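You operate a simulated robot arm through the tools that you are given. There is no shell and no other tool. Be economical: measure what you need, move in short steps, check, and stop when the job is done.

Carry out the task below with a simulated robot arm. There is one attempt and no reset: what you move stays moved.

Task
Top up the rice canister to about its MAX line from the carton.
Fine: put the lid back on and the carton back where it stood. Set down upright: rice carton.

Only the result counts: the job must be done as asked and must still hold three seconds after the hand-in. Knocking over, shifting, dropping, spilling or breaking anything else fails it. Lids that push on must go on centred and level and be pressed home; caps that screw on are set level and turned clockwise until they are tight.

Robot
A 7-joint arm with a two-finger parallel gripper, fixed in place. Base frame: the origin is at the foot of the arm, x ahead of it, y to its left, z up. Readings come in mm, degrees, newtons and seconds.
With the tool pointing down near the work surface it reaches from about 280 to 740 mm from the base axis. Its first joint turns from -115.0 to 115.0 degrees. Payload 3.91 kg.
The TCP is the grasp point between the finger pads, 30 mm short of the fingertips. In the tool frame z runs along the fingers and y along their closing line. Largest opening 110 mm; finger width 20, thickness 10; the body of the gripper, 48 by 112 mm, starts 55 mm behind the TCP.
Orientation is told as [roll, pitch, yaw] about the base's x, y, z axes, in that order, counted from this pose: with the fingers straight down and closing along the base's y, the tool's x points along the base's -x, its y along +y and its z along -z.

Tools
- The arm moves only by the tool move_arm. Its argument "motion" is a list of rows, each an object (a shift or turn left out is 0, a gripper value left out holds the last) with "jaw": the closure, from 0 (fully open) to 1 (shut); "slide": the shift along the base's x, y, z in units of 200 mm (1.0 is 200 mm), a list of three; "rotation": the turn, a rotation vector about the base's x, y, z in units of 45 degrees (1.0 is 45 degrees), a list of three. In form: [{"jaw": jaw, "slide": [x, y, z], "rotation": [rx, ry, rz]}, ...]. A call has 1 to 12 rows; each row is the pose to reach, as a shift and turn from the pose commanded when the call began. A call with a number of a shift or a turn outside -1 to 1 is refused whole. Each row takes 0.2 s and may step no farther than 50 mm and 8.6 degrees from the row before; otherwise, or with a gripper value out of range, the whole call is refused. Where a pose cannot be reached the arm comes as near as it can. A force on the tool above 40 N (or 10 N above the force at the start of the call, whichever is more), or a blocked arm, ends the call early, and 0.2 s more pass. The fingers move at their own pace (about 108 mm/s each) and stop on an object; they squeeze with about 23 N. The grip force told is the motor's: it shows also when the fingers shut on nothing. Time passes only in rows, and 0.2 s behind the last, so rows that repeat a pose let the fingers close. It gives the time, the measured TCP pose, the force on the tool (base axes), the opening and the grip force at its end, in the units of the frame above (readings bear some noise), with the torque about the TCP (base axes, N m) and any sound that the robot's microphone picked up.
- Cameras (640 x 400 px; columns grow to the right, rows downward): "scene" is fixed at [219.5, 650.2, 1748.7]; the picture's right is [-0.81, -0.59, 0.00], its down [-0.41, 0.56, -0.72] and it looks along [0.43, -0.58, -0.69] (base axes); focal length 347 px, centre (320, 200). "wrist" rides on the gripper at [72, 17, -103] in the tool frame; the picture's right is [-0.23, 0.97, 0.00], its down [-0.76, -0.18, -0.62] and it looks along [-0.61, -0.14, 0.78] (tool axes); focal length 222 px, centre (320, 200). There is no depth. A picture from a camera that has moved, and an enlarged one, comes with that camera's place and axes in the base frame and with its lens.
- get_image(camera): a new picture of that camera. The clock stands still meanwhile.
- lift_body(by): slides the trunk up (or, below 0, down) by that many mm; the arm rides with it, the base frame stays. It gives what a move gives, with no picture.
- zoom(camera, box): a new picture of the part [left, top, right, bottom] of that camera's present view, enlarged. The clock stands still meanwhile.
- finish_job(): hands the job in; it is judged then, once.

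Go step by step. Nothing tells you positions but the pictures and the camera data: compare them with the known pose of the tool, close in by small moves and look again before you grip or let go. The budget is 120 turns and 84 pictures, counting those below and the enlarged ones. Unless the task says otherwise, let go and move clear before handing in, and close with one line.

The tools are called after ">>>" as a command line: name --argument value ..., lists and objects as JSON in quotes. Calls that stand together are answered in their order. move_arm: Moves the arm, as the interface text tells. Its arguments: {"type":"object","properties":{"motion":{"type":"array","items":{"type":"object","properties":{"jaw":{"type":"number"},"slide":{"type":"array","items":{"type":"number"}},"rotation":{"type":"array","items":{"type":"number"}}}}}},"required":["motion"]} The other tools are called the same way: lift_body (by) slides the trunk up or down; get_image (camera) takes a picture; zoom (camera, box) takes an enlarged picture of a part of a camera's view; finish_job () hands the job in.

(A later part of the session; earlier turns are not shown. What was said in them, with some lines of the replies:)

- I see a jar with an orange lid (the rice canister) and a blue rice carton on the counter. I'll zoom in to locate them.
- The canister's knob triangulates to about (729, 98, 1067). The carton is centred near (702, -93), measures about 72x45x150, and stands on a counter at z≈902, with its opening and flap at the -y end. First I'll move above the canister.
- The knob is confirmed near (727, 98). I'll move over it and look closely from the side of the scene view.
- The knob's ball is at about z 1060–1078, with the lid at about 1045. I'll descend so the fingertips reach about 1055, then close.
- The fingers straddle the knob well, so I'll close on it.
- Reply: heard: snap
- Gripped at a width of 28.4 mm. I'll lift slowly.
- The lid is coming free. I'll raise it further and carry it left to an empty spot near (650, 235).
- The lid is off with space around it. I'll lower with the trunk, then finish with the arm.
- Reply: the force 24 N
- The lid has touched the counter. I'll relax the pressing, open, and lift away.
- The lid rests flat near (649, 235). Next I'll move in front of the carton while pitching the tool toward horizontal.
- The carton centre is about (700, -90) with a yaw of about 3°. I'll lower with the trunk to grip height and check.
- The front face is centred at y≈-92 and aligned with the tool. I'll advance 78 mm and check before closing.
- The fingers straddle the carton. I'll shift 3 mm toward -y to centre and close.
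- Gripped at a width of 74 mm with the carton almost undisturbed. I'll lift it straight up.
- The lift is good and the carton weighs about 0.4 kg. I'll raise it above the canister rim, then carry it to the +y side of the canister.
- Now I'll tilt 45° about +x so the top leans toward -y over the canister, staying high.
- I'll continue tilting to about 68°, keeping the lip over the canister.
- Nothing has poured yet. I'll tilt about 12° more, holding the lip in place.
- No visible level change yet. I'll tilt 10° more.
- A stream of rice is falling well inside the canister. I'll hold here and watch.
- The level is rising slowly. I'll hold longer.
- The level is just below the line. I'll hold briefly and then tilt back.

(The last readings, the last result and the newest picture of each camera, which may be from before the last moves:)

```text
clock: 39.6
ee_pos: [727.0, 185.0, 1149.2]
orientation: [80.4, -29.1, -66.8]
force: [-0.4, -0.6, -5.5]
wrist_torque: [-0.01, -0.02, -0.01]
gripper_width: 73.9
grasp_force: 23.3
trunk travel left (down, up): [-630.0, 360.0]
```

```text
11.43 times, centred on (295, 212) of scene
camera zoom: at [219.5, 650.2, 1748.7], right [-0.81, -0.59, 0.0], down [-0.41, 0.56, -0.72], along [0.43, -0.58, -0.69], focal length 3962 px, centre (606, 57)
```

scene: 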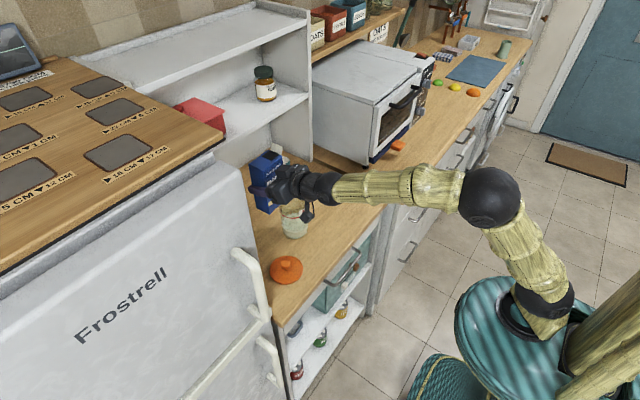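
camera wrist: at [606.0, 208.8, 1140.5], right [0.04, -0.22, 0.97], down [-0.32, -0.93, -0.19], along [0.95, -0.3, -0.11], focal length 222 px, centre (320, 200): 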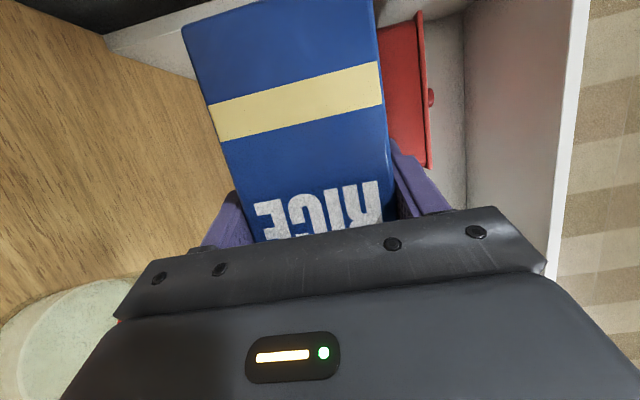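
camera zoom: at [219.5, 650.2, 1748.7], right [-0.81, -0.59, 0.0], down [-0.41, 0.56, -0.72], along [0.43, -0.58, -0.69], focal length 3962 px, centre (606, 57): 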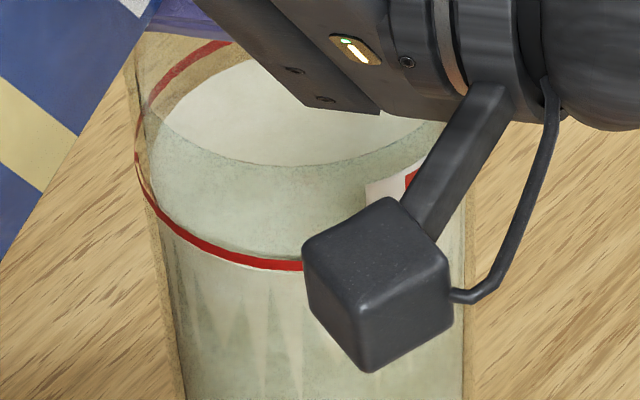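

The level sits right at the MAX line. I'll bring the carton upright while raising it.

>>> move_arm --motion '[{"rotation": [-0.18, 0, 0], "slide": [0, 0, 0.04]}, {"rotation": [-0.36, 0, 0], "slide": [0, 0, 0.1]}, {"rotation": [-0.54, 0, 0], "slide": [0, 0, 0.14]}, {"rotation": [-0.7, 0, 0], "slide": [0, 0, 0.14]}, {"rotation": [-0.7, 0, 0], "slide": [0, 0, 0.14]}]'

>>> move_arm --motion '[{"rotation": [-0.16, 0, 0]}, {"rotation": [-0.32, 0, 0]}, {"rotation": [-0.48, 0, 0]}, {"rotation": [-0.627, 0, 0]}, {"rotation": [-0.627, 0, 0]}]'

>>> zoom --camera "scene" --box '[230, 140, 350, 250]'

```text
clock: 40.8
ee_pos: [728.3, 185.2, 1176.3]
orientation: [58.7, -56.6, -51.5]
force: [-0.7, 0.5, -3.8]
wrist_torque: [-0.03, 0.01, 0.0]
gripper_width: 74.0
grasp_force: 22.9
trunk travel left (down, up): [-630.0, 360.0]
```

```text
clock: 42.0
ee_pos: [726.4, 184.1, 1177.1]
orientation: [-0.2, -70.1, 2.3]
force: [-0.3, 0.2, -3.6]
wrist_torque: [0.0, -0.01, -0.01]
gripper_width: 74.0
grasp_force: 22.7
trunk travel left (down, up): [-630.0, 360.0]
```

```text
3.64 times, centred on (290, 195) of scene
camera zoom: at [219.5, 650.2, 1748.7], right [-0.81, -0.59, 0.0], down [-0.41, 0.56, -0.72], along [0.43, -0.58, -0.69], focal length 1260 px, centre (429, 218)
```

zoom: 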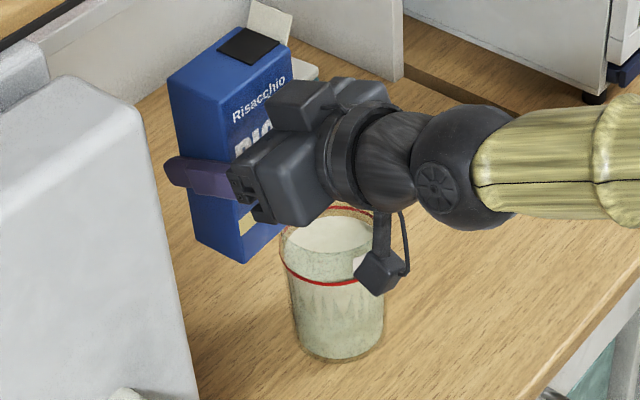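

The carton is upright. I'll carry it back over its original spot.

>>> move_arm --motion '[{"slide": [0, -0.15, 0]}, {"slide": [0, -0.35, 0]}, {"slide": [0, -0.55, 0]}, {"slide": [0, -0.75, 0]}, {"slide": [0, -0.93, 0]}, {"slide": [0, -0.93, 0]}]'

>>> move_arm --motion '[{"slide": [-0.07, -0.15, 0]}, {"slide": [-0.14, -0.35, 0]}, {"slide": [-0.14, -0.453, 0]}, {"slide": [-0.14, -0.453, 0]}]'

>>> lift_body --by -170

>>> zoom --camera "scene" --box '[290, 130, 430, 230]'

```text
clock: 43.4
ee_pos: [725.4, -0.9, 1177.0]
orientation: [0.0, -70.0, 2.2]
force: [-0.1, -0.2, -4.6]
wrist_torque: [0.02, 0.0, -0.01]
gripper_width: 73.9
grasp_force: 23.2
trunk travel left (down, up): [-630.0, 360.0]
```

```text
clock: 44.4
ee_pos: [699.2, -92.3, 1176.6]
orientation: [0.0, -69.8, 2.2]
force: [0.0, 0.3, -3.8]
wrist_torque: [0.0, -0.02, -0.04]
gripper_width: 73.9
grasp_force: 22.7
trunk travel left (down, up): [-630.0, 360.0]
```

```text
clock: 46.3
ee_pos: [698.5, -92.5, 1007.4]
orientation: [0.0, -70.0, 2.1]
force: [-0.3, -0.8, -4.0]
wrist_torque: [-0.03, -0.01, 0.01]
gripper_width: 74.1
grasp_force: 23.3
trunk travel left (down, up): [-460.0, 530.0]
```

```text
4.00 times, centred on (360, 180) of scene
camera zoom: at [219.5, 650.2, 1748.7], right [-0.81, -0.59, 0.0], down [-0.41, 0.56, -0.72], along [0.43, -0.58, -0.69], focal length 1387 px, centre (160, 280)
```

zoom: 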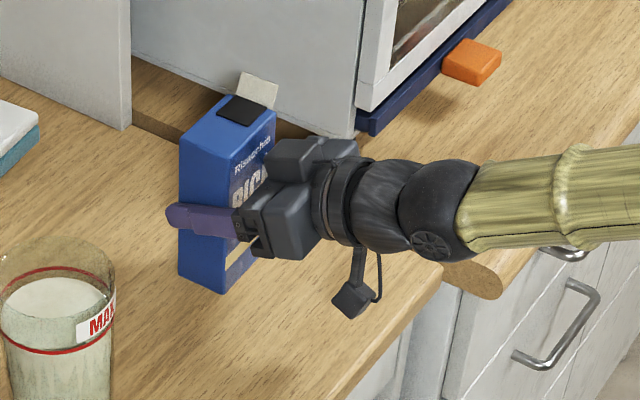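

I'll lower gently to the counter.

>>> move_arm --motion '[{"slide": [0, 0.004, -0.06]}, {"slide": [0, 0.004, -0.1]}, {"slide": [0, 0.004, -0.115]}, {"slide": [0, 0.004, -0.125]}, {"slide": [0, 0.004, -0.132]}, {"slide": [0, 0.004, -0.132]}]'

>>> zoom --camera "scene" --box '[290, 130, 430, 230]'

```text
clock: 47.7
ee_pos: [698.0, -92.0, 982.2]
orientation: [0.0, -70.2, 2.0]
force: [-0.6, -3.2, 4.8]
wrist_torque: [0.2, 0.27, 0.08]
gripper_width: 74.0
grasp_force: 23.0
trunk travel left (down, up): [-460.0, 530.0]
```

```text
4.00 times, centred on (360, 180) of scene
camera zoom: at [219.5, 650.2, 1748.7], right [-0.81, -0.59, 0.0], down [-0.41, 0.56, -0.72], along [0.43, -0.58, -0.69], focal length 1387 px, centre (160, 280)
```

zoom: 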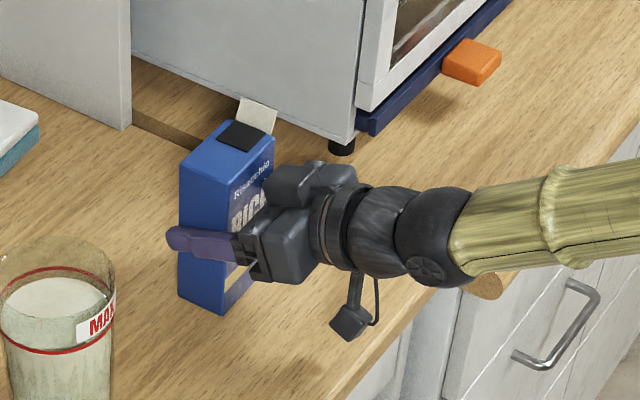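

It is in contact at the original spot. I'll open and back straight out.

>>> move_arm --motion '[{"jaw": 0.25}, {"jaw": 0.15}, {"jaw": 0.0}, {"jaw": 0.0}, {"jaw": 0.0, "slide": [-0.1, 0, 0]}, {"slide": [-0.25, 0, 0]}, {"slide": [-0.45, 0, 0]}, {"slide": [-0.65, 0, 0]}, {"slide": [-0.65, 0, 0]}]'

>>> zoom --camera "scene" --box '[230, 130, 390, 260]'

>>> zoom --camera "scene" --box '[270, 185, 320, 245]'

```text
clock: 49.7
ee_pos: [568.6, -93.0, 978.6]
orientation: [0.1, -70.0, 2.0]
force: [0.0, 0.2, -0.4]
wrist_torque: [-0.01, -0.01, -0.02]
gripper_width: 109.9
grasp_force: 0.0
trunk travel left (down, up): [-460.0, 530.0]
```

```text
3.08 times, centred on (310, 195) of scene
camera zoom: at [219.5, 650.2, 1748.7], right [-0.81, -0.59, 0.0], down [-0.41, 0.56, -0.72], along [0.43, -0.58, -0.69], focal length 1067 px, centre (351, 215)
```

zoom: 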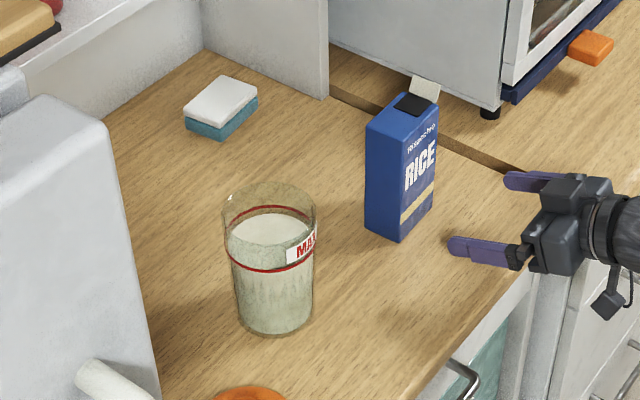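

```text
6.67 times, centred on (295, 215) of scene
camera zoom: at [219.5, 650.2, 1748.7], right [-0.81, -0.59, 0.0], down [-0.41, 0.56, -0.72], along [0.43, -0.58, -0.69], focal length 2311 px, centre (487, 100)
```

zoom: 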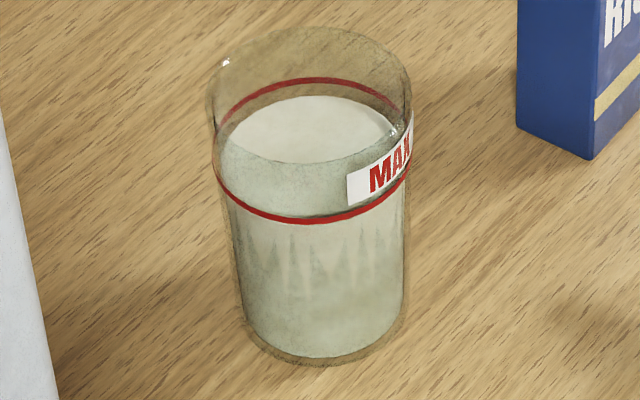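

The carton is exactly back and the level is at MAX. Now I'll raise, turn the tool back to vertical and go over the lid at (649, 235).

>>> lift_body --by 170

>>> move_arm --motion '[{"jaw": 0.5, "slide": [0, 0.15, 0], "rotation": [0, 0.18, -0.01]}, {"slide": [0, 0.3, 0], "rotation": [0, 0.36, -0.02]}, {"slide": [0, 0.45, 0], "rotation": [0, 0.54, -0.03]}, {"slide": [0, 0.6, 0], "rotation": [0, 0.72, -0.04]}, {"slide": [0, 0.8, 0], "rotation": [0, 0.9, -0.04]}, {"slide": [0, 1.0, 0], "rotation": [0, 1.0, -0.04]}, {"slide": [0, 1.0, 0], "rotation": [0, 1.0, -0.04]}]'

```text
clock: 51.6
ee_pos: [568.9, -92.7, 1147.3]
orientation: [0.1, -70.0, 2.1]
force: [0.4, 0.0, -0.2]
wrist_torque: [-0.02, 0.01, 0.0]
gripper_width: 110.0
grasp_force: 0.0
trunk travel left (down, up): [-630.0, 360.0]
```

```text
clock: 53.2
ee_pos: [569.6, 107.2, 1148.5]
orientation: [0.8, -24.9, -0.5]
force: [-0.4, 0.4, 0.8]
wrist_torque: [0.03, -0.02, 0.01]
gripper_width: 55.2
grasp_force: 0.0
trunk travel left (down, up): [-630.0, 360.0]
```

>>> move_arm --motion '[{"slide": [0.1, 0.15, 0], "rotation": [-0.004, 0.14, 0.003]}, {"slide": [0.2, 0.32, 0], "rotation": [-0.008, 0.28, 0.006]}, {"slide": [0.3, 0.5, 0], "rotation": [-0.013, 0.42, 0.009]}, {"slide": [0.4, 0.64, 0], "rotation": [-0.018, 0.553, 0.012]}, {"slide": [0.4, 0.64, 0], "rotation": [-0.018, 0.553, 0.012]}]'

>>> get_image --camera "wrist"

```text
clock: 54.4
ee_pos: [647.1, 236.7, 1146.3]
orientation: [0.1, 0.0, 0.2]
force: [0.6, 0.7, 0.3]
wrist_torque: [-0.01, -0.01, 0.01]
gripper_width: 54.9
grasp_force: 0.0
out of reach, approached as far as the arm can: row 4, 5
trunk travel left (down, up): [-630.0, 360.0]
```

```text
38 pictures are left
camera wrist: at [575.1, 252.7, 1250.7], right [0.22, 0.97, 0.0], down [0.76, -0.17, 0.62], along [0.61, -0.14, -0.78], focal length 222 px, centre (320, 200)
```

wrist: 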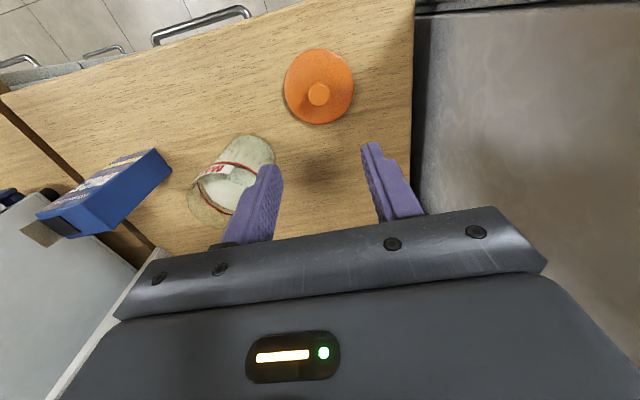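

The knob is just below the tool. I'll lower the trunk and correct x.

>>> lift_body --by -150

>>> move_arm --motion '[{"slide": [0.005, -0.005, 0]}, {"slide": [0.01, -0.008, 0]}]'

>>> get_image --camera "wrist"

>>> get_image --camera "scene"

```text
clock: 56.2
ee_pos: [648.2, 235.1, 997.0]
orientation: [0.0, -0.2, 0.3]
force: [-0.8, 0.5, 0.4]
wrist_torque: [0.01, -0.02, 0.02]
gripper_width: 55.0
grasp_force: 0.0
trunk travel left (down, up): [-480.0, 510.0]
```

```text
clock: 56.8
ee_pos: [650.3, 233.6, 997.3]
orientation: [0.1, -0.1, 0.2]
force: [-0.2, -0.2, 1.0]
wrist_torque: [-0.02, -0.02, 0.0]
gripper_width: 55.2
grasp_force: 0.0
trunk travel left (down, up): [-480.0, 510.0]
```

```text
37 pictures are left
camera wrist: at [577.3, 250.4, 1101.0], right [0.22, 0.97, 0.0], down [0.76, -0.17, 0.62], along [0.61, -0.14, -0.78], focal length 222 px, centre (320, 200)
```

wrist: 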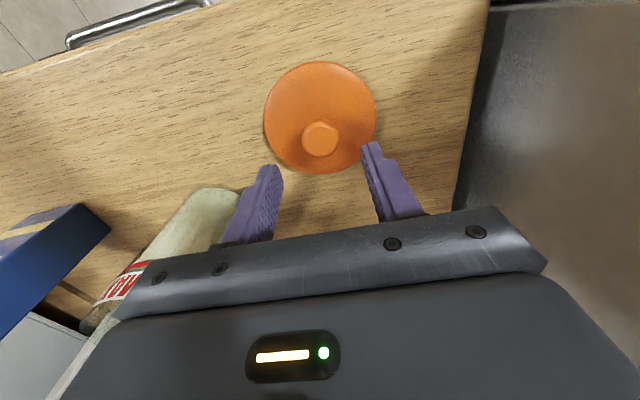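

```text
36 pictures are left
```

scene: 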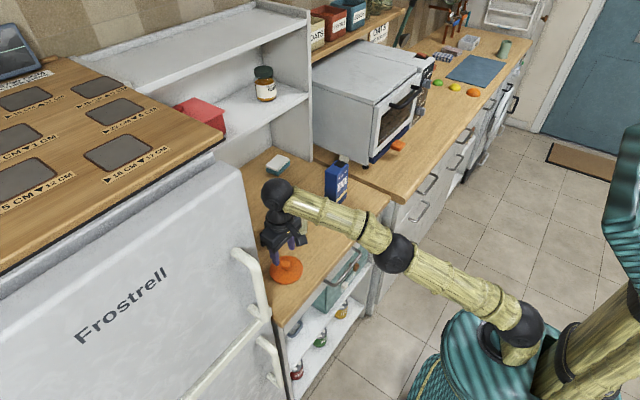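

The arm is reaching from a low shoulder. I'll raise the trunk and lower the arm instead for a safer posture.

>>> lift_body --by 170

>>> move_arm --motion '[{"slide": [-0.006, 0, -0.2]}, {"slide": [-0.006, 0, -0.4]}, {"slide": [-0.006, 0, -0.6]}, {"slide": [-0.006, 0, -0.8]}, {"slide": [-0.006, 0.0, -0.9]}, {"slide": [-0.006, 0.0, -0.9]}]'

>>> zoom --camera "wrist" --box '[220, 40, 420, 240]'

>>> get_image --camera "scene"

```text
clock: 58.7
ee_pos: [648.8, 233.3, 1167.0]
orientation: [0.0, -0.1, 0.2]
force: [0.2, 0.4, 0.3]
wrist_torque: [-0.01, -0.01, -0.01]
gripper_width: 55.0
grasp_force: 0.0
trunk travel left (down, up): [-650.0, 340.0]
```

```text
clock: 60.1
ee_pos: [646.5, 234.7, 984.9]
orientation: [0.1, 0.0, 0.2]
force: [1.0, 0.7, -0.6]
wrist_torque: [0.02, -0.02, -0.02]
gripper_width: 55.3
grasp_force: 0.2
trunk travel left (down, up): [-650.0, 340.0]
```

```text
2.00 times, centred on (320, 140) of wrist
camera zoom: at [574.6, 250.7, 1089.7], right [0.22, 0.97, 0.0], down [0.76, -0.17, 0.62], along [0.61, -0.14, -0.78], focal length 444 px, centre (320, 320)
```

zoom: 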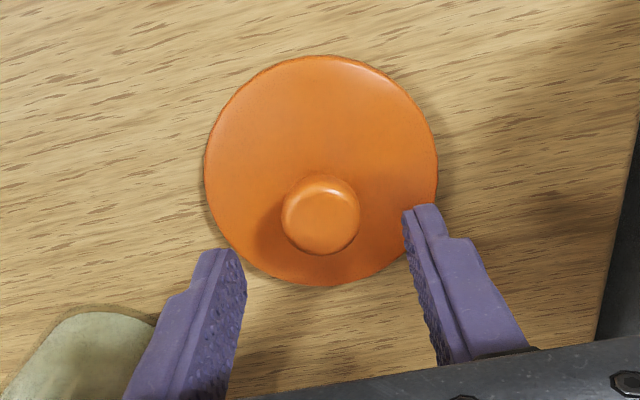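

```text
34 pictures are left
```

scene: 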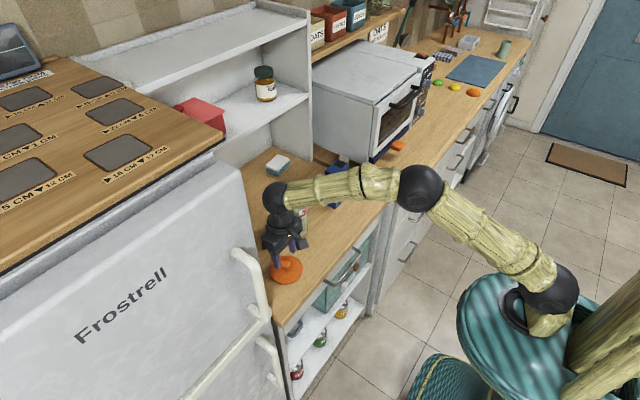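

>>> move_arm --motion '[{"slide": [0.009, 0, -0.08]}, {"slide": [0.009, 0, -0.15]}, {"slide": [0.009, 0, -0.172]}, {"slide": [0.009, 0, -0.172]}, {"jaw": 0.7, "slide": [0.009, 0, -0.172]}, {"jaw": 1.0, "slide": [0.009, 0, -0.172]}, {"jaw": 1.0, "slide": [0.009, 0, -0.172]}, {"jaw": 1.0, "slide": [0.009, 0, -0.172]}]'

>>> zoom --camera "wrist" --box '[220, 40, 420, 240]'

```text
clock: 61.9
ee_pos: [649.1, 235.4, 952.8]
orientation: [0.0, -0.1, 0.3]
force: [-0.9, 0.0, -0.1]
wrist_torque: [0.01, 0.01, 0.01]
gripper_width: 28.4
grasp_force: 22.8
trunk travel left (down, up): [-650.0, 340.0]
```

```text
2.00 times, centred on (320, 140) of wrist
camera zoom: at [577.5, 251.0, 1056.8], right [0.22, 0.97, 0.0], down [0.76, -0.17, 0.62], along [0.61, -0.14, -0.78], focal length 444 px, centre (320, 320)
```

zoom: 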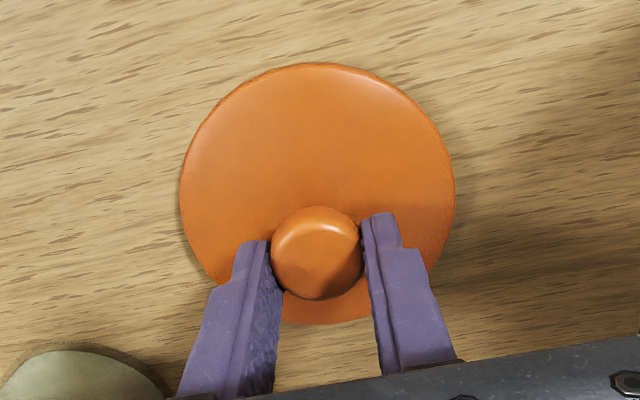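

Gripped the same way as before. I'll lift and carry it back over the canister.

>>> move_arm --motion '[{"slide": [0, 0, 0.1]}, {"slide": [0, 0, 0.3]}, {"slide": [0, 0, 0.5]}, {"slide": [0, 0, 0.7]}, {"slide": [0, 0, 0.9]}, {"slide": [0.1, -0.15, 0.9]}, {"slide": [0.2, -0.32, 0.9]}, {"slide": [0.3, -0.5, 0.9]}, {"slide": [0.382, -0.681, 0.9]}, {"slide": [0.382, -0.681, 0.9]}]'

>>> zoom --camera "scene" --box '[250, 140, 350, 240]'

>>> get_image --camera "wrist"

```text
clock: 64.1
ee_pos: [704.5, 93.3, 1127.5]
orientation: [0.0, -0.1, 0.3]
force: [-0.5, -0.3, -1.3]
wrist_torque: [0.02, -0.05, 0.01]
gripper_width: 28.7
grasp_force: 22.8
out of reach, approached as far as the arm can: row 8, 9, 10
trunk travel left (down, up): [-650.0, 340.0]
```

```text
4.00 times, centred on (300, 190) of scene
camera zoom: at [219.5, 650.2, 1748.7], right [-0.81, -0.59, 0.0], down [-0.41, 0.56, -0.72], along [0.43, -0.58, -0.69], focal length 1387 px, centre (400, 240)
```

zoom: 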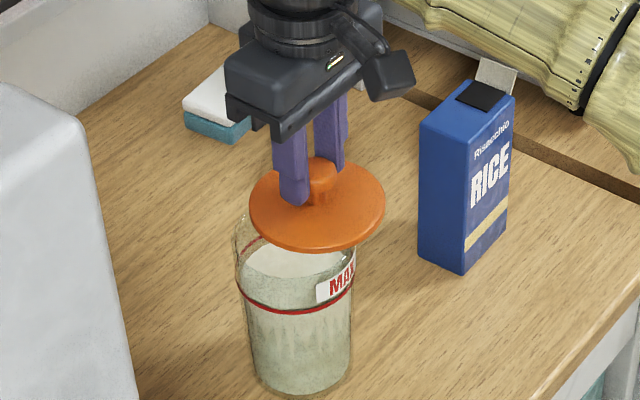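

```text
31 pictures are left
camera wrist: at [632.9, 110.2, 1231.1], right [0.22, 0.98, 0.0], down [0.76, -0.17, 0.62], along [0.61, -0.14, -0.78], focal length 222 px, centre (320, 200)
```

wrist: 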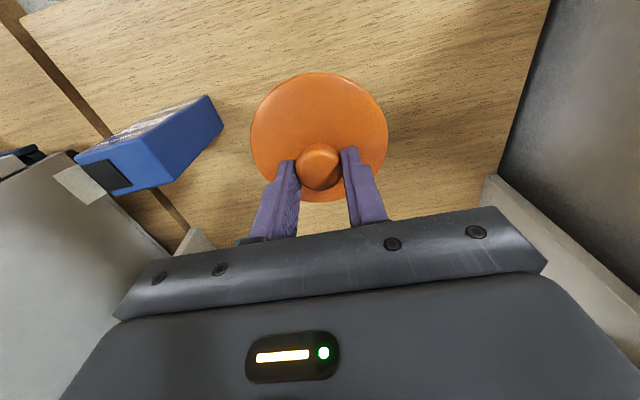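

The reach is limited at this trunk height, so I'll raise the trunk to the height used earlier.

>>> lift_body --by 155

>>> move_arm --motion '[{"slide": [0, 0, -0.2]}, {"slide": [0, 0, -0.4]}, {"slide": [0, 0, -0.6]}, {"slide": [0, 0, -0.6]}]'

```text
clock: 65.9
ee_pos: [706.2, 93.6, 1281.9]
orientation: [0.0, -0.2, 0.3]
force: [0.3, 0.6, -0.6]
wrist_torque: [-0.02, 0.01, -0.01]
gripper_width: 28.6
grasp_force: 22.8
trunk travel left (down, up): [-805.0, 185.0]
```

```text
clock: 66.9
ee_pos: [705.0, 96.3, 1162.4]
orientation: [-0.1, -0.1, 0.4]
force: [0.1, -0.6, 0.2]
wrist_torque: [0.01, -0.06, 0.0]
gripper_width: 28.4
grasp_force: 22.4
trunk travel left (down, up): [-805.0, 185.0]
```

>>> move_arm --motion '[{"slide": [0.05, 0.006, 0], "rotation": [0, 0, -0.007]}, {"slide": [0.1, 0.012, -0.08], "rotation": [0, 0, -0.007]}, {"slide": [0.1, 0.012, -0.16], "rotation": [0, 0, -0.007]}, {"slide": [0.1, 0.012, -0.16], "rotation": [0, 0, -0.007]}, {"slide": [0.1, 0.012, -0.16], "rotation": [0, 0, -0.007]}]'

>>> move_arm --motion '[{"slide": [0, 0, 0]}]'

>>> zoom --camera "scene" --box '[260, 160, 330, 240]'

```text
clock: 68.1
ee_pos: [725.2, 97.4, 1131.4]
orientation: [0.0, 0.0, -0.1]
force: [0.2, -0.2, -0.2]
wrist_torque: [0.0, 0.01, 0.01]
gripper_width: 28.5
grasp_force: 23.0
trunk travel left (down, up): [-805.0, 185.0]
```

```text
clock: 68.5
ee_pos: [724.6, 97.5, 1131.0]
orientation: [0.0, -0.1, -0.1]
force: [0.5, -0.6, -0.4]
wrist_torque: [-0.01, -0.01, -0.02]
gripper_width: 28.3
grasp_force: 22.9
trunk travel left (down, up): [-805.0, 185.0]
```

```text
5.00 times, centred on (295, 200) of scene
camera zoom: at [219.5, 650.2, 1748.7], right [-0.81, -0.59, 0.0], down [-0.41, 0.56, -0.72], along [0.43, -0.58, -0.69], focal length 1733 px, centre (445, 200)
```

zoom: 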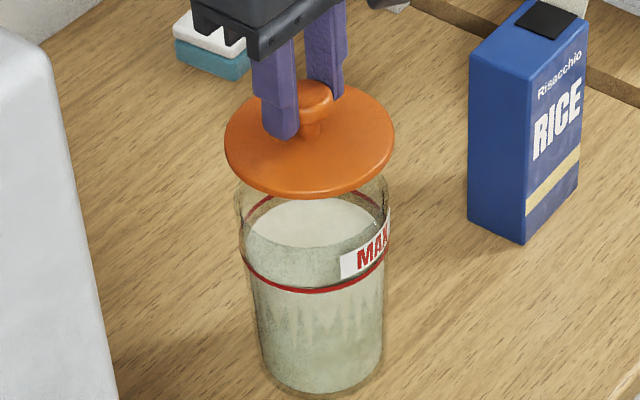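

I'll adjust by about 1 mm and descend to just above the rim.

>>> move_arm --motion '[{"slide": [0.003, 0.006, -0.08]}, {"slide": [0.003, 0.006, -0.16]}, {"slide": [0.003, 0.006, -0.18]}, {"slide": [0.003, 0.006, -0.18]}]'

>>> zoom --camera "scene" --box '[260, 160, 330, 240]'

>>> zoom --camera "wrist" --box '[220, 40, 420, 240]'

```text
clock: 69.5
ee_pos: [726.9, 96.0, 1094.2]
orientation: [0.0, 0.0, -0.1]
force: [0.6, 0.3, -0.3]
wrist_torque: [-0.01, -0.03, 0.01]
gripper_width: 28.3
grasp_force: 22.4
trunk travel left (down, up): [-805.0, 185.0]
```

```text
5.00 times, centred on (295, 200) of scene
camera zoom: at [219.5, 650.2, 1748.7], right [-0.81, -0.59, 0.0], down [-0.41, 0.56, -0.72], along [0.43, -0.58, -0.69], focal length 1733 px, centre (445, 200)
```

zoom: 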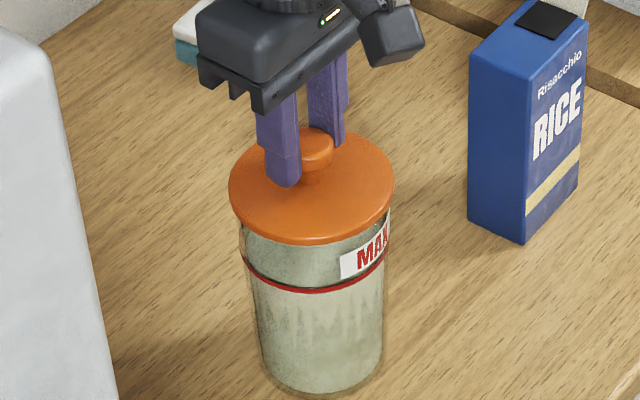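

```text
2.00 times, centred on (320, 140) of wrist
camera zoom: at [655.0, 113.2, 1197.6], right [0.23, 0.97, 0.0], down [0.76, -0.18, 0.62], along [0.61, -0.14, -0.78], focal length 444 px, centre (320, 320)
```

zoom: 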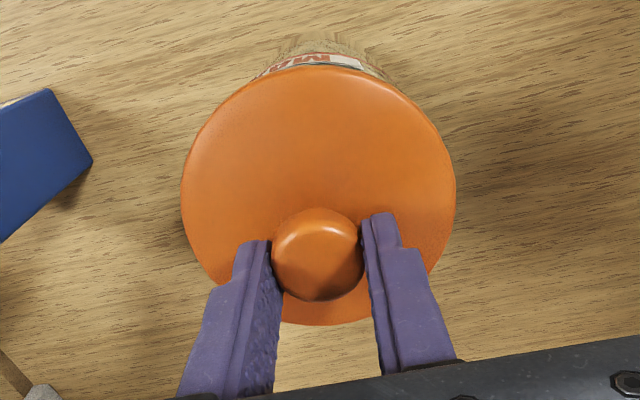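

The lid is aligned as in the original picture. I'll lower slowly and press.

>>> move_arm --motion '[{"slide": [0, 0, -0.015]}, {"slide": [0, 0, -0.025]}, {"slide": [0, 0, -0.035]}, {"slide": [0, 0, -0.045]}, {"slide": [0, 0, -0.045]}]'

>>> zoom --camera "scene" --box '[260, 160, 330, 240]'

```text
clock: 70.7
ee_pos: [725.5, 96.3, 1088.1]
orientation: [0.1, -0.5, 0.0]
force: [5.4, 0.5, 23.8]
wrist_torque: [0.03, 0.07, -0.05]
gripper_width: 28.4
grasp_force: 22.9
trunk travel left (down, up): [-805.0, 185.0]
```

```text
5.00 times, centred on (295, 200) of scene
camera zoom: at [219.5, 650.2, 1748.7], right [-0.81, -0.59, 0.0], down [-0.41, 0.56, -0.72], along [0.43, -0.58, -0.69], focal length 1733 px, centre (445, 200)
```

zoom: 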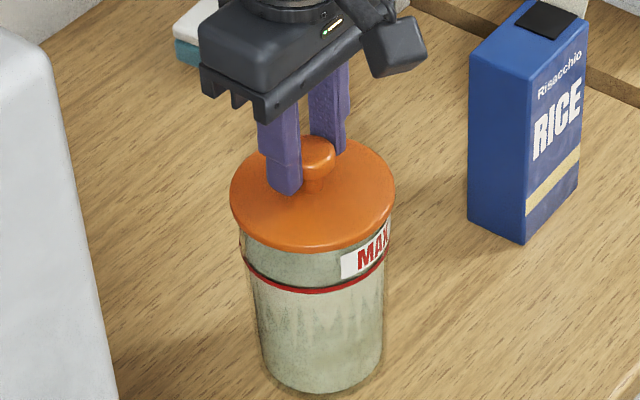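

The lid makes contact at the original seated height under 24 N. I'll check its centring closely.

>>> move_arm --motion '[{"slide": [0, 0, 0.012]}, {"slide": [0, 0, 0.012]}]'

>>> zoom --camera "scene" --box '[270, 185, 320, 225]'

>>> zoom --camera "wrist" --box '[220, 40, 420, 240]'

```text
clock: 71.3
ee_pos: [725.6, 97.4, 1088.8]
orientation: [0.1, -0.3, -0.1]
force: [7.7, 3.1, 21.1]
wrist_torque: [0.12, -0.53, 0.02]
gripper_width: 28.5
grasp_force: 22.8
trunk travel left (down, up): [-805.0, 185.0]
```

```text
10.00 times, centred on (295, 205) of scene
camera zoom: at [219.5, 650.2, 1748.7], right [-0.81, -0.59, 0.0], down [-0.41, 0.56, -0.72], along [0.43, -0.58, -0.69], focal length 3466 px, centre (570, 150)
```

zoom: 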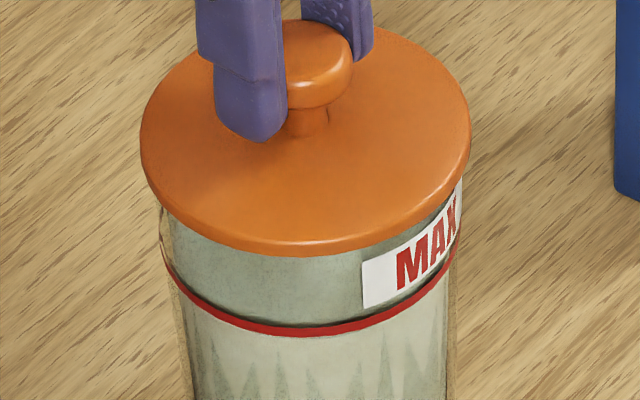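

```text
2.00 times, centred on (320, 140) of wrist
camera zoom: at [653.1, 113.9, 1192.3], right [0.23, 0.97, 0.0], down [0.76, -0.18, 0.63], along [0.61, -0.14, -0.78], focal length 444 px, centre (320, 320)
```

zoom: 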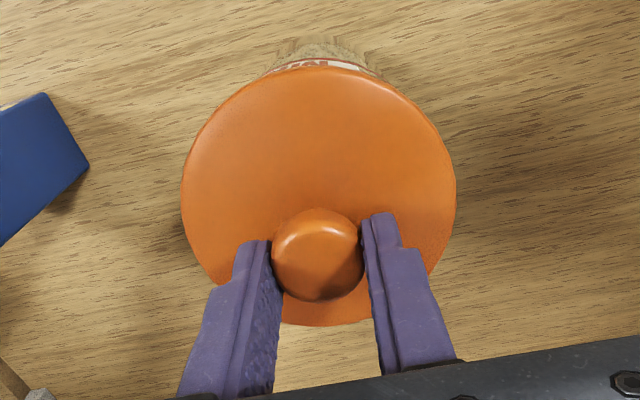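

The side forces suggest the true centre lies slightly toward +x and +y. I'll nudge that way and press again.

>>> move_arm --motion '[{"slide": [0.003, 0.003, 0.025]}, {"slide": [0.006, 0.006, 0.03]}, {"slide": [0.006, 0.006, 0.02]}]'

>>> move_arm --motion '[{"slide": [0, 0, -0.01]}, {"slide": [0, 0, -0.02]}, {"slide": [0, 0, -0.03]}, {"slide": [0, 0, -0.04]}, {"slide": [0, 0, -0.04]}]'

```text
clock: 72.1
ee_pos: [727.1, 98.6, 1090.4]
orientation: [0.0, 0.0, -0.1]
force: [-0.5, 1.2, -0.5]
wrist_torque: [0.01, 0.01, 0.0]
gripper_width: 28.4
grasp_force: 23.1
trunk travel left (down, up): [-805.0, 185.0]
```

```text
clock: 73.3
ee_pos: [724.7, 97.7, 1088.5]
orientation: [0.1, -0.6, -0.1]
force: [7.2, 1.4, 30.7]
wrist_torque: [0.06, -0.02, -0.1]
gripper_width: 28.4
grasp_force: 22.7
trunk travel left (down, up): [-805.0, 185.0]
```

The lid is back at its original seated height. I'll press harder to make sure it is home.

>>> move_arm --motion '[{"slide": [0, 0, -0.01]}, {"slide": [0, 0, -0.02]}, {"slide": [0, 0, -0.03]}, {"slide": [0, 0, -0.04]}, {"slide": [0, 0, -0.05]}, {"slide": [0, 0, -0.06]}]'

```text
clock: 74.5
ee_pos: [727.8, 100.0, 1081.3]
orientation: [0.1, -0.9, 0.1]
force: [-3.3, 0.1, 13.9]
wrist_torque: [-0.19, 0.32, -0.02]
gripper_width: 28.6
grasp_force: 23.0
trunk travel left (down, up): [-805.0, 185.0]
stopped in row 5: the force on the tool passed its limit at 43 N (the readings are from after the stop); the commanded pose is now the measured one
```

It gave by about 7 mm: either the lid seated or the fingers slipped. I'll look.

>>> zoom --camera "scene" --box '[270, 185, 320, 225]'

>>> zoom --camera "wrist" --box '[220, 40, 420, 240]'

```text
10.00 times, centred on (295, 205) of scene
camera zoom: at [219.5, 650.2, 1748.7], right [-0.81, -0.59, 0.0], down [-0.41, 0.56, -0.72], along [0.43, -0.58, -0.69], focal length 3466 px, centre (570, 150)
```

zoom: 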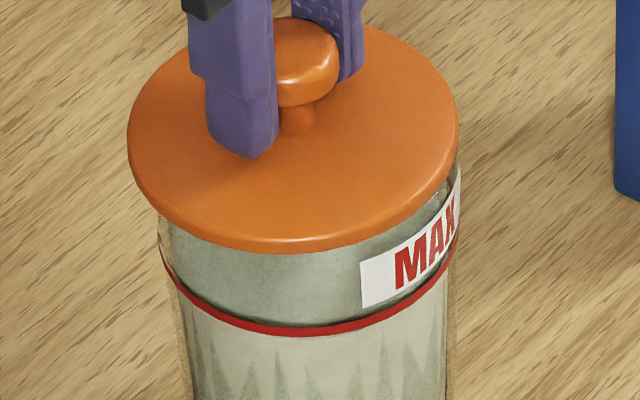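

```text
2.00 times, centred on (320, 140) of wrist
camera zoom: at [654.5, 115.1, 1184.5], right [0.23, 0.97, 0.01], down [0.75, -0.18, 0.63], along [0.62, -0.14, -0.77], focal length 444 px, centre (320, 320)
```

zoom: 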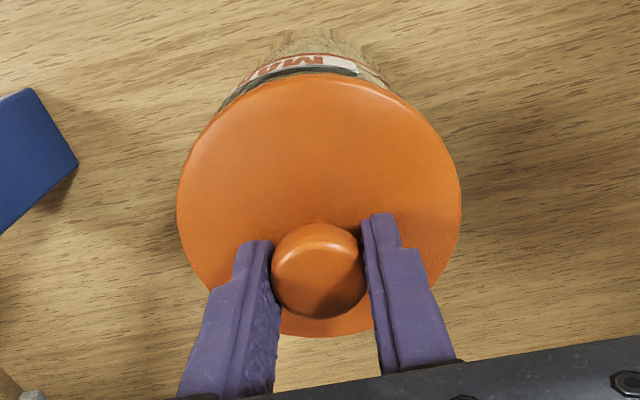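

The lid slid sideways a few mm and the fingers slipped down the knob. I'll lift the lid slightly, re-centre it and try again.

>>> move_arm --motion '[{"slide": [0, 0, 0.02], "rotation": [0, 0.01, 0]}, {"slide": [0, 0, 0.05], "rotation": [0, 0.02, 0]}, {"slide": [0, 0, 0.1], "rotation": [0, 0.02, 0]}, {"slide": [0, 0, 0.1], "rotation": [0, 0.02, 0]}]'

>>> zoom --camera "scene" --box '[270, 185, 320, 225]'

>>> zoom --camera "wrist" --box '[220, 40, 420, 240]'

```text
clock: 75.5
ee_pos: [727.9, 99.0, 1097.9]
orientation: [0.1, 0.3, 0.0]
force: [0.6, 0.9, -0.1]
wrist_torque: [-0.03, -0.04, -0.02]
gripper_width: 28.3
grasp_force: 23.0
trunk travel left (down, up): [-805.0, 185.0]
```

```text
10.00 times, centred on (295, 205) of scene
camera zoom: at [219.5, 650.2, 1748.7], right [-0.81, -0.59, 0.0], down [-0.41, 0.56, -0.72], along [0.43, -0.58, -0.69], focal length 3466 px, centre (570, 150)
```

zoom: 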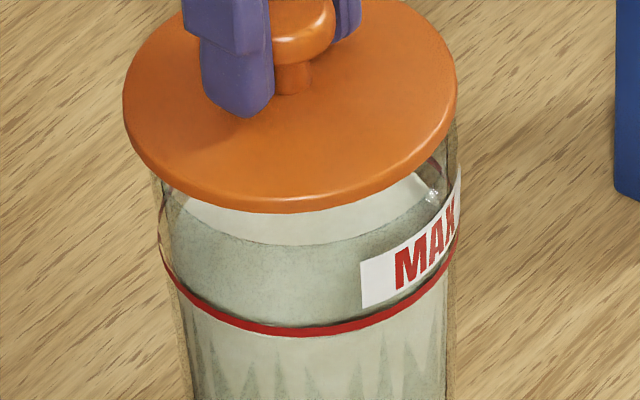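

```text
2.00 times, centred on (320, 140) of wrist
camera zoom: at [657.1, 115.5, 1202.4], right [0.23, 0.97, 0.0], down [0.76, -0.18, 0.62], along [0.6, -0.14, -0.79], focal length 444 px, centre (320, 320)
```

zoom: 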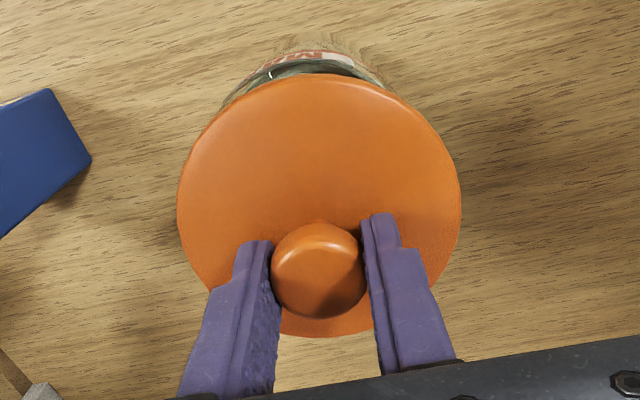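

The lid is about 4 mm too far toward +x. I'll shift, lower to a light touch, and check.

>>> move_arm --motion '[{"slide": [-0.021, -0.002, 0], "rotation": [0, -0.006, 0]}, {"slide": [-0.021, -0.002, -0.04], "rotation": [0, -0.006, 0]}, {"slide": [-0.021, -0.002, -0.06], "rotation": [0, -0.006, 0]}, {"slide": [-0.021, -0.002, -0.068], "rotation": [0, -0.006, 0]}, {"slide": [-0.021, -0.002, -0.075], "rotation": [0, -0.006, 0]}, {"slide": [-0.021, -0.002, -0.075], "rotation": [0, -0.006, 0]}]'

>>> zoom --camera "scene" --box '[270, 185, 320, 225]'

```text
clock: 76.9
ee_pos: [725.1, 98.8, 1084.3]
orientation: [0.1, 0.0, -0.2]
force: [-0.3, 0.3, -0.5]
wrist_torque: [0.01, -0.03, -0.04]
gripper_width: 28.4
grasp_force: 23.2
trunk travel left (down, up): [-805.0, 185.0]
```

```text
10.00 times, centred on (295, 205) of scene
camera zoom: at [219.5, 650.2, 1748.7], right [-0.81, -0.59, 0.0], down [-0.41, 0.56, -0.72], along [0.43, -0.58, -0.69], focal length 3466 px, centre (570, 150)
```

zoom: 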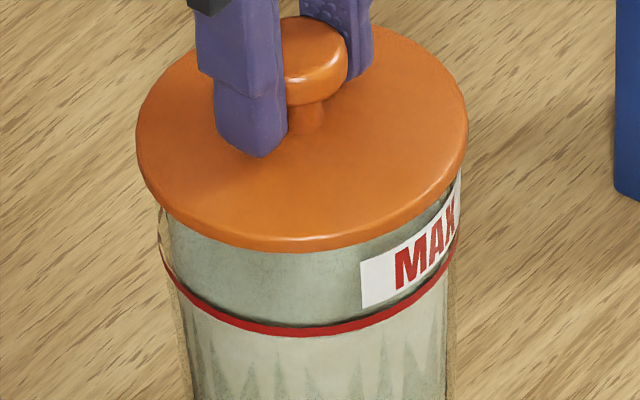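

>>> move_arm --motion '[{"slide": [-0.003, -0.002, -0.005]}, {"slide": [-0.004, -0.003, -0.01]}, {"slide": [-0.004, -0.003, -0.014]}, {"slide": [-0.004, -0.003, -0.014]}]'

>>> zoom --camera "scene" --box '[270, 185, 320, 225]'

```text
clock: 77.9
ee_pos: [723.1, 97.2, 1082.6]
orientation: [0.2, -0.2, 0.0]
force: [0.0, 2.0, 3.9]
wrist_torque: [0.02, -0.19, 0.05]
gripper_width: 28.3
grasp_force: 23.0
trunk travel left (down, up): [-805.0, 185.0]
```

```text
10.00 times, centred on (295, 205) of scene
camera zoom: at [219.5, 650.2, 1748.7], right [-0.81, -0.59, 0.0], down [-0.41, 0.56, -0.72], along [0.43, -0.58, -0.69], focal length 3466 px, centre (570, 150)
```

zoom: 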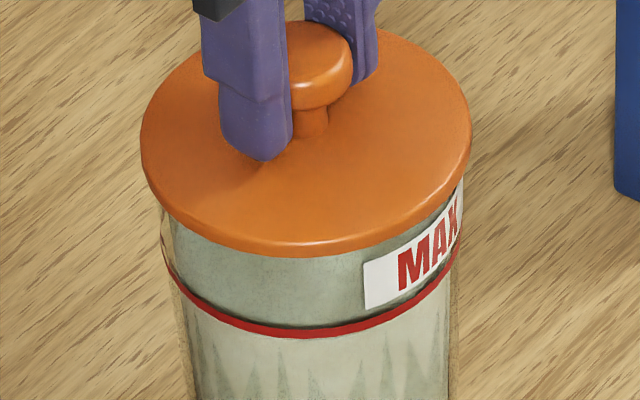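

The lid is centred and touching lightly. I'll release it so it settles flat, then look before pressing from above with shut fingers.

>>> move_arm --motion '[{"jaw": 0.85}, {"jaw": 0.7}, {"jaw": 0.6}, {"jaw": 0.6, "slide": [0, 0, 0.1]}, {"slide": [0, 0, 0.3]}, {"slide": [0, 0, 0.5]}, {"slide": [0, 0, 0.5]}]'

>>> zoom --camera "scene" --box '[270, 185, 320, 225]'

>>> zoom --camera "wrist" --box '[220, 20, 420, 220]'

```text
clock: 79.5
ee_pos: [723.4, 99.0, 1180.1]
orientation: [0.0, 0.0, 0.0]
force: [0.1, 0.5, 0.1]
wrist_torque: [-0.02, -0.03, -0.03]
gripper_width: 44.0
grasp_force: 0.1
trunk travel left (down, up): [-805.0, 185.0]
heard: snap
```

```text
10.00 times, centred on (295, 205) of scene
camera zoom: at [219.5, 650.2, 1748.7], right [-0.81, -0.59, 0.0], down [-0.41, 0.56, -0.72], along [0.43, -0.58, -0.69], focal length 3466 px, centre (570, 150)
```

zoom: 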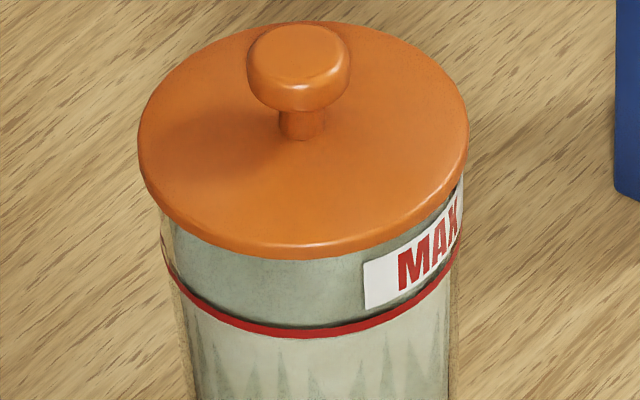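

```text
2.00 times, centred on (320, 120) of wrist
camera zoom: at [651.7, 115.0, 1283.6], right [0.23, 0.97, 0.0], down [0.76, -0.18, 0.62], along [0.61, -0.14, -0.78], focal length 444 px, centre (320, 360)
```

zoom: 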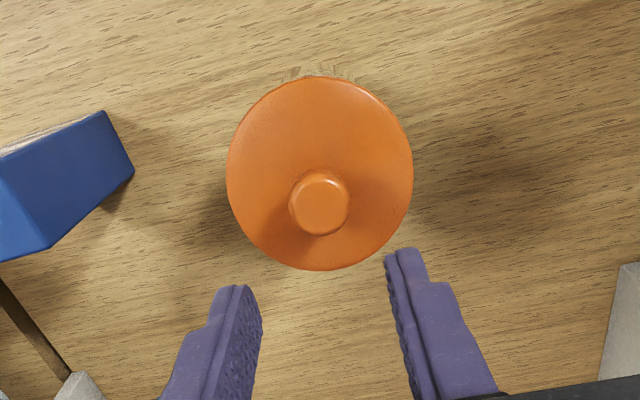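

I heard a snap and the lid looks level and centred. I'll press gently on the knob with shut fingers to confirm it is home.

>>> move_arm --motion '[{"jaw": 1.0}, {"jaw": 1.0, "slide": [0.003, 0, -0.1]}, {"slide": [0.003, 0, -0.25]}, {"slide": [0.003, 0, -0.32]}, {"slide": [0.003, 0, -0.34]}, {"slide": [0.003, 0, -0.355]}, {"slide": [0.003, 0, -0.37]}, {"slide": [0.003, 0, -0.385]}, {"slide": [0.003, 0, -0.4]}]'

>>> zoom --camera "scene" --box '[270, 180, 320, 220]'

```text
clock: 81.5
ee_pos: [722.9, 98.0, 1106.1]
orientation: [0.2, -0.5, 0.0]
force: [2.8, 0.5, 26.8]
wrist_torque: [0.01, -0.02, 0.0]
gripper_width: 0.0
grasp_force: 23.1
trunk travel left (down, up): [-805.0, 185.0]
```

```text
10.00 times, centred on (295, 200) of scene
camera zoom: at [219.5, 650.2, 1748.7], right [-0.81, -0.59, 0.0], down [-0.41, 0.56, -0.72], along [0.43, -0.58, -0.69], focal length 3466 px, centre (570, 200)
```

zoom: 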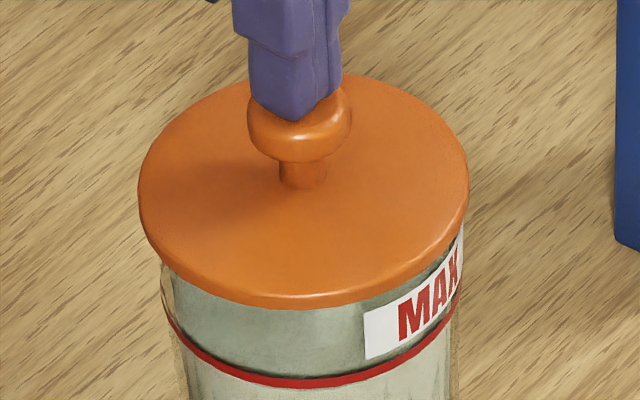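

It is holding firm at 27 N. I'll add a little more press, then withdraw and take final checks.

>>> move_arm --motion '[{"slide": [0.002, 0, -0.008]}, {"slide": [0.003, 0, -0.015]}, {"slide": [0.003, 0, -0.015]}]'

>>> move_arm --motion '[{"slide": [0, 0, 0.06]}, {"slide": [0, 0, 0.2]}, {"slide": [0, 0, 0.45]}, {"slide": [-0.2, 0, 0.5]}, {"slide": [-0.4, 0, 0.5]}, {"slide": [-0.6, 0, 0.5]}, {"slide": [-0.8, 0, 0.5]}, {"slide": [-0.8, 0, 0.5]}]'

>>> zoom --camera "scene" --box '[230, 130, 390, 260]'

>>> zoom --camera "scene" --box '[270, 185, 320, 225]'

>>> get_image --camera "wrist"

```text
clock: 82.0
ee_pos: [724.5, 97.6, 1107.0]
orientation: [0.2, -0.9, 0.0]
force: [-4.8, -1.3, 15.1]
wrist_torque: [-0.06, 0.31, 0.02]
gripper_width: 0.0
grasp_force: 22.7
trunk travel left (down, up): [-805.0, 185.0]
stopped in row 2: the force on the tool passed its limit at 42 N (the readings are from after the stop); the commanded pose is now the measured one
```

```text
clock: 83.8
ee_pos: [567.3, 97.2, 1202.8]
orientation: [0.2, -0.6, -0.1]
force: [0.2, 0.1, -0.3]
wrist_torque: [0.04, 0.03, -0.01]
gripper_width: 0.0
grasp_force: 22.9
trunk travel left (down, up): [-805.0, 185.0]
```

```text
3.08 times, centred on (310, 195) of scene
camera zoom: at [219.5, 650.2, 1748.7], right [-0.81, -0.59, 0.0], down [-0.41, 0.56, -0.72], along [0.43, -0.58, -0.69], focal length 1067 px, centre (351, 215)
```

zoom: 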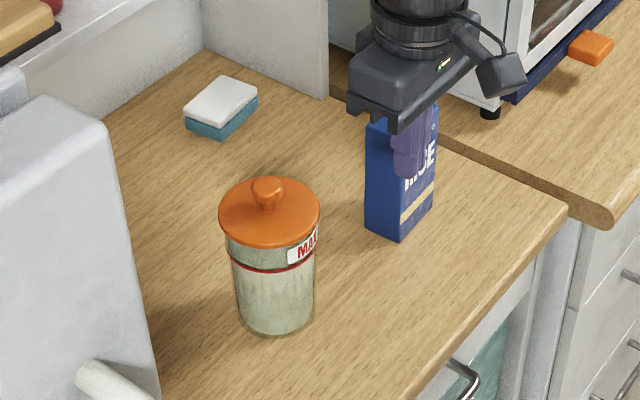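

```text
10.00 times, centred on (295, 205) of scene
camera zoom: at [219.5, 650.2, 1748.7], right [-0.81, -0.59, 0.0], down [-0.41, 0.56, -0.72], along [0.43, -0.58, -0.69], focal length 3466 px, centre (570, 150)
```

zoom: 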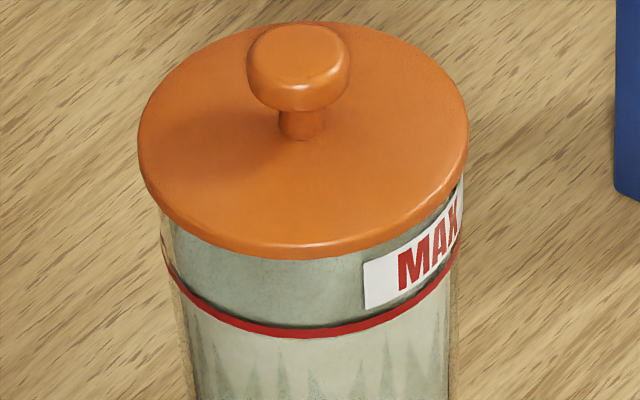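

```text
13 pictures are left
camera wrist: at [494.8, 114.1, 1306.6], right [0.23, 0.97, 0.01], down [0.76, -0.18, 0.63], along [0.61, -0.14, -0.78], focal length 222 px, centre (320, 200)
```

wrist: 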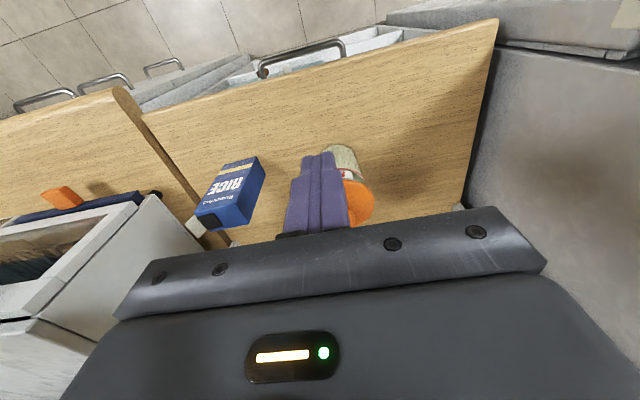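

The lid is level and centred, and it did not move under 42 N. The rice is at the MAX line, the carton stands upright where it started, and the arm is clear, so I'm handing in.

>>> finish_job

```text
The job is handed in.
```

The canister is topped up to about its MAX line with the lid pressed back on, the carton is upright where it stood, and I saw no spilled rice in the final pictures.
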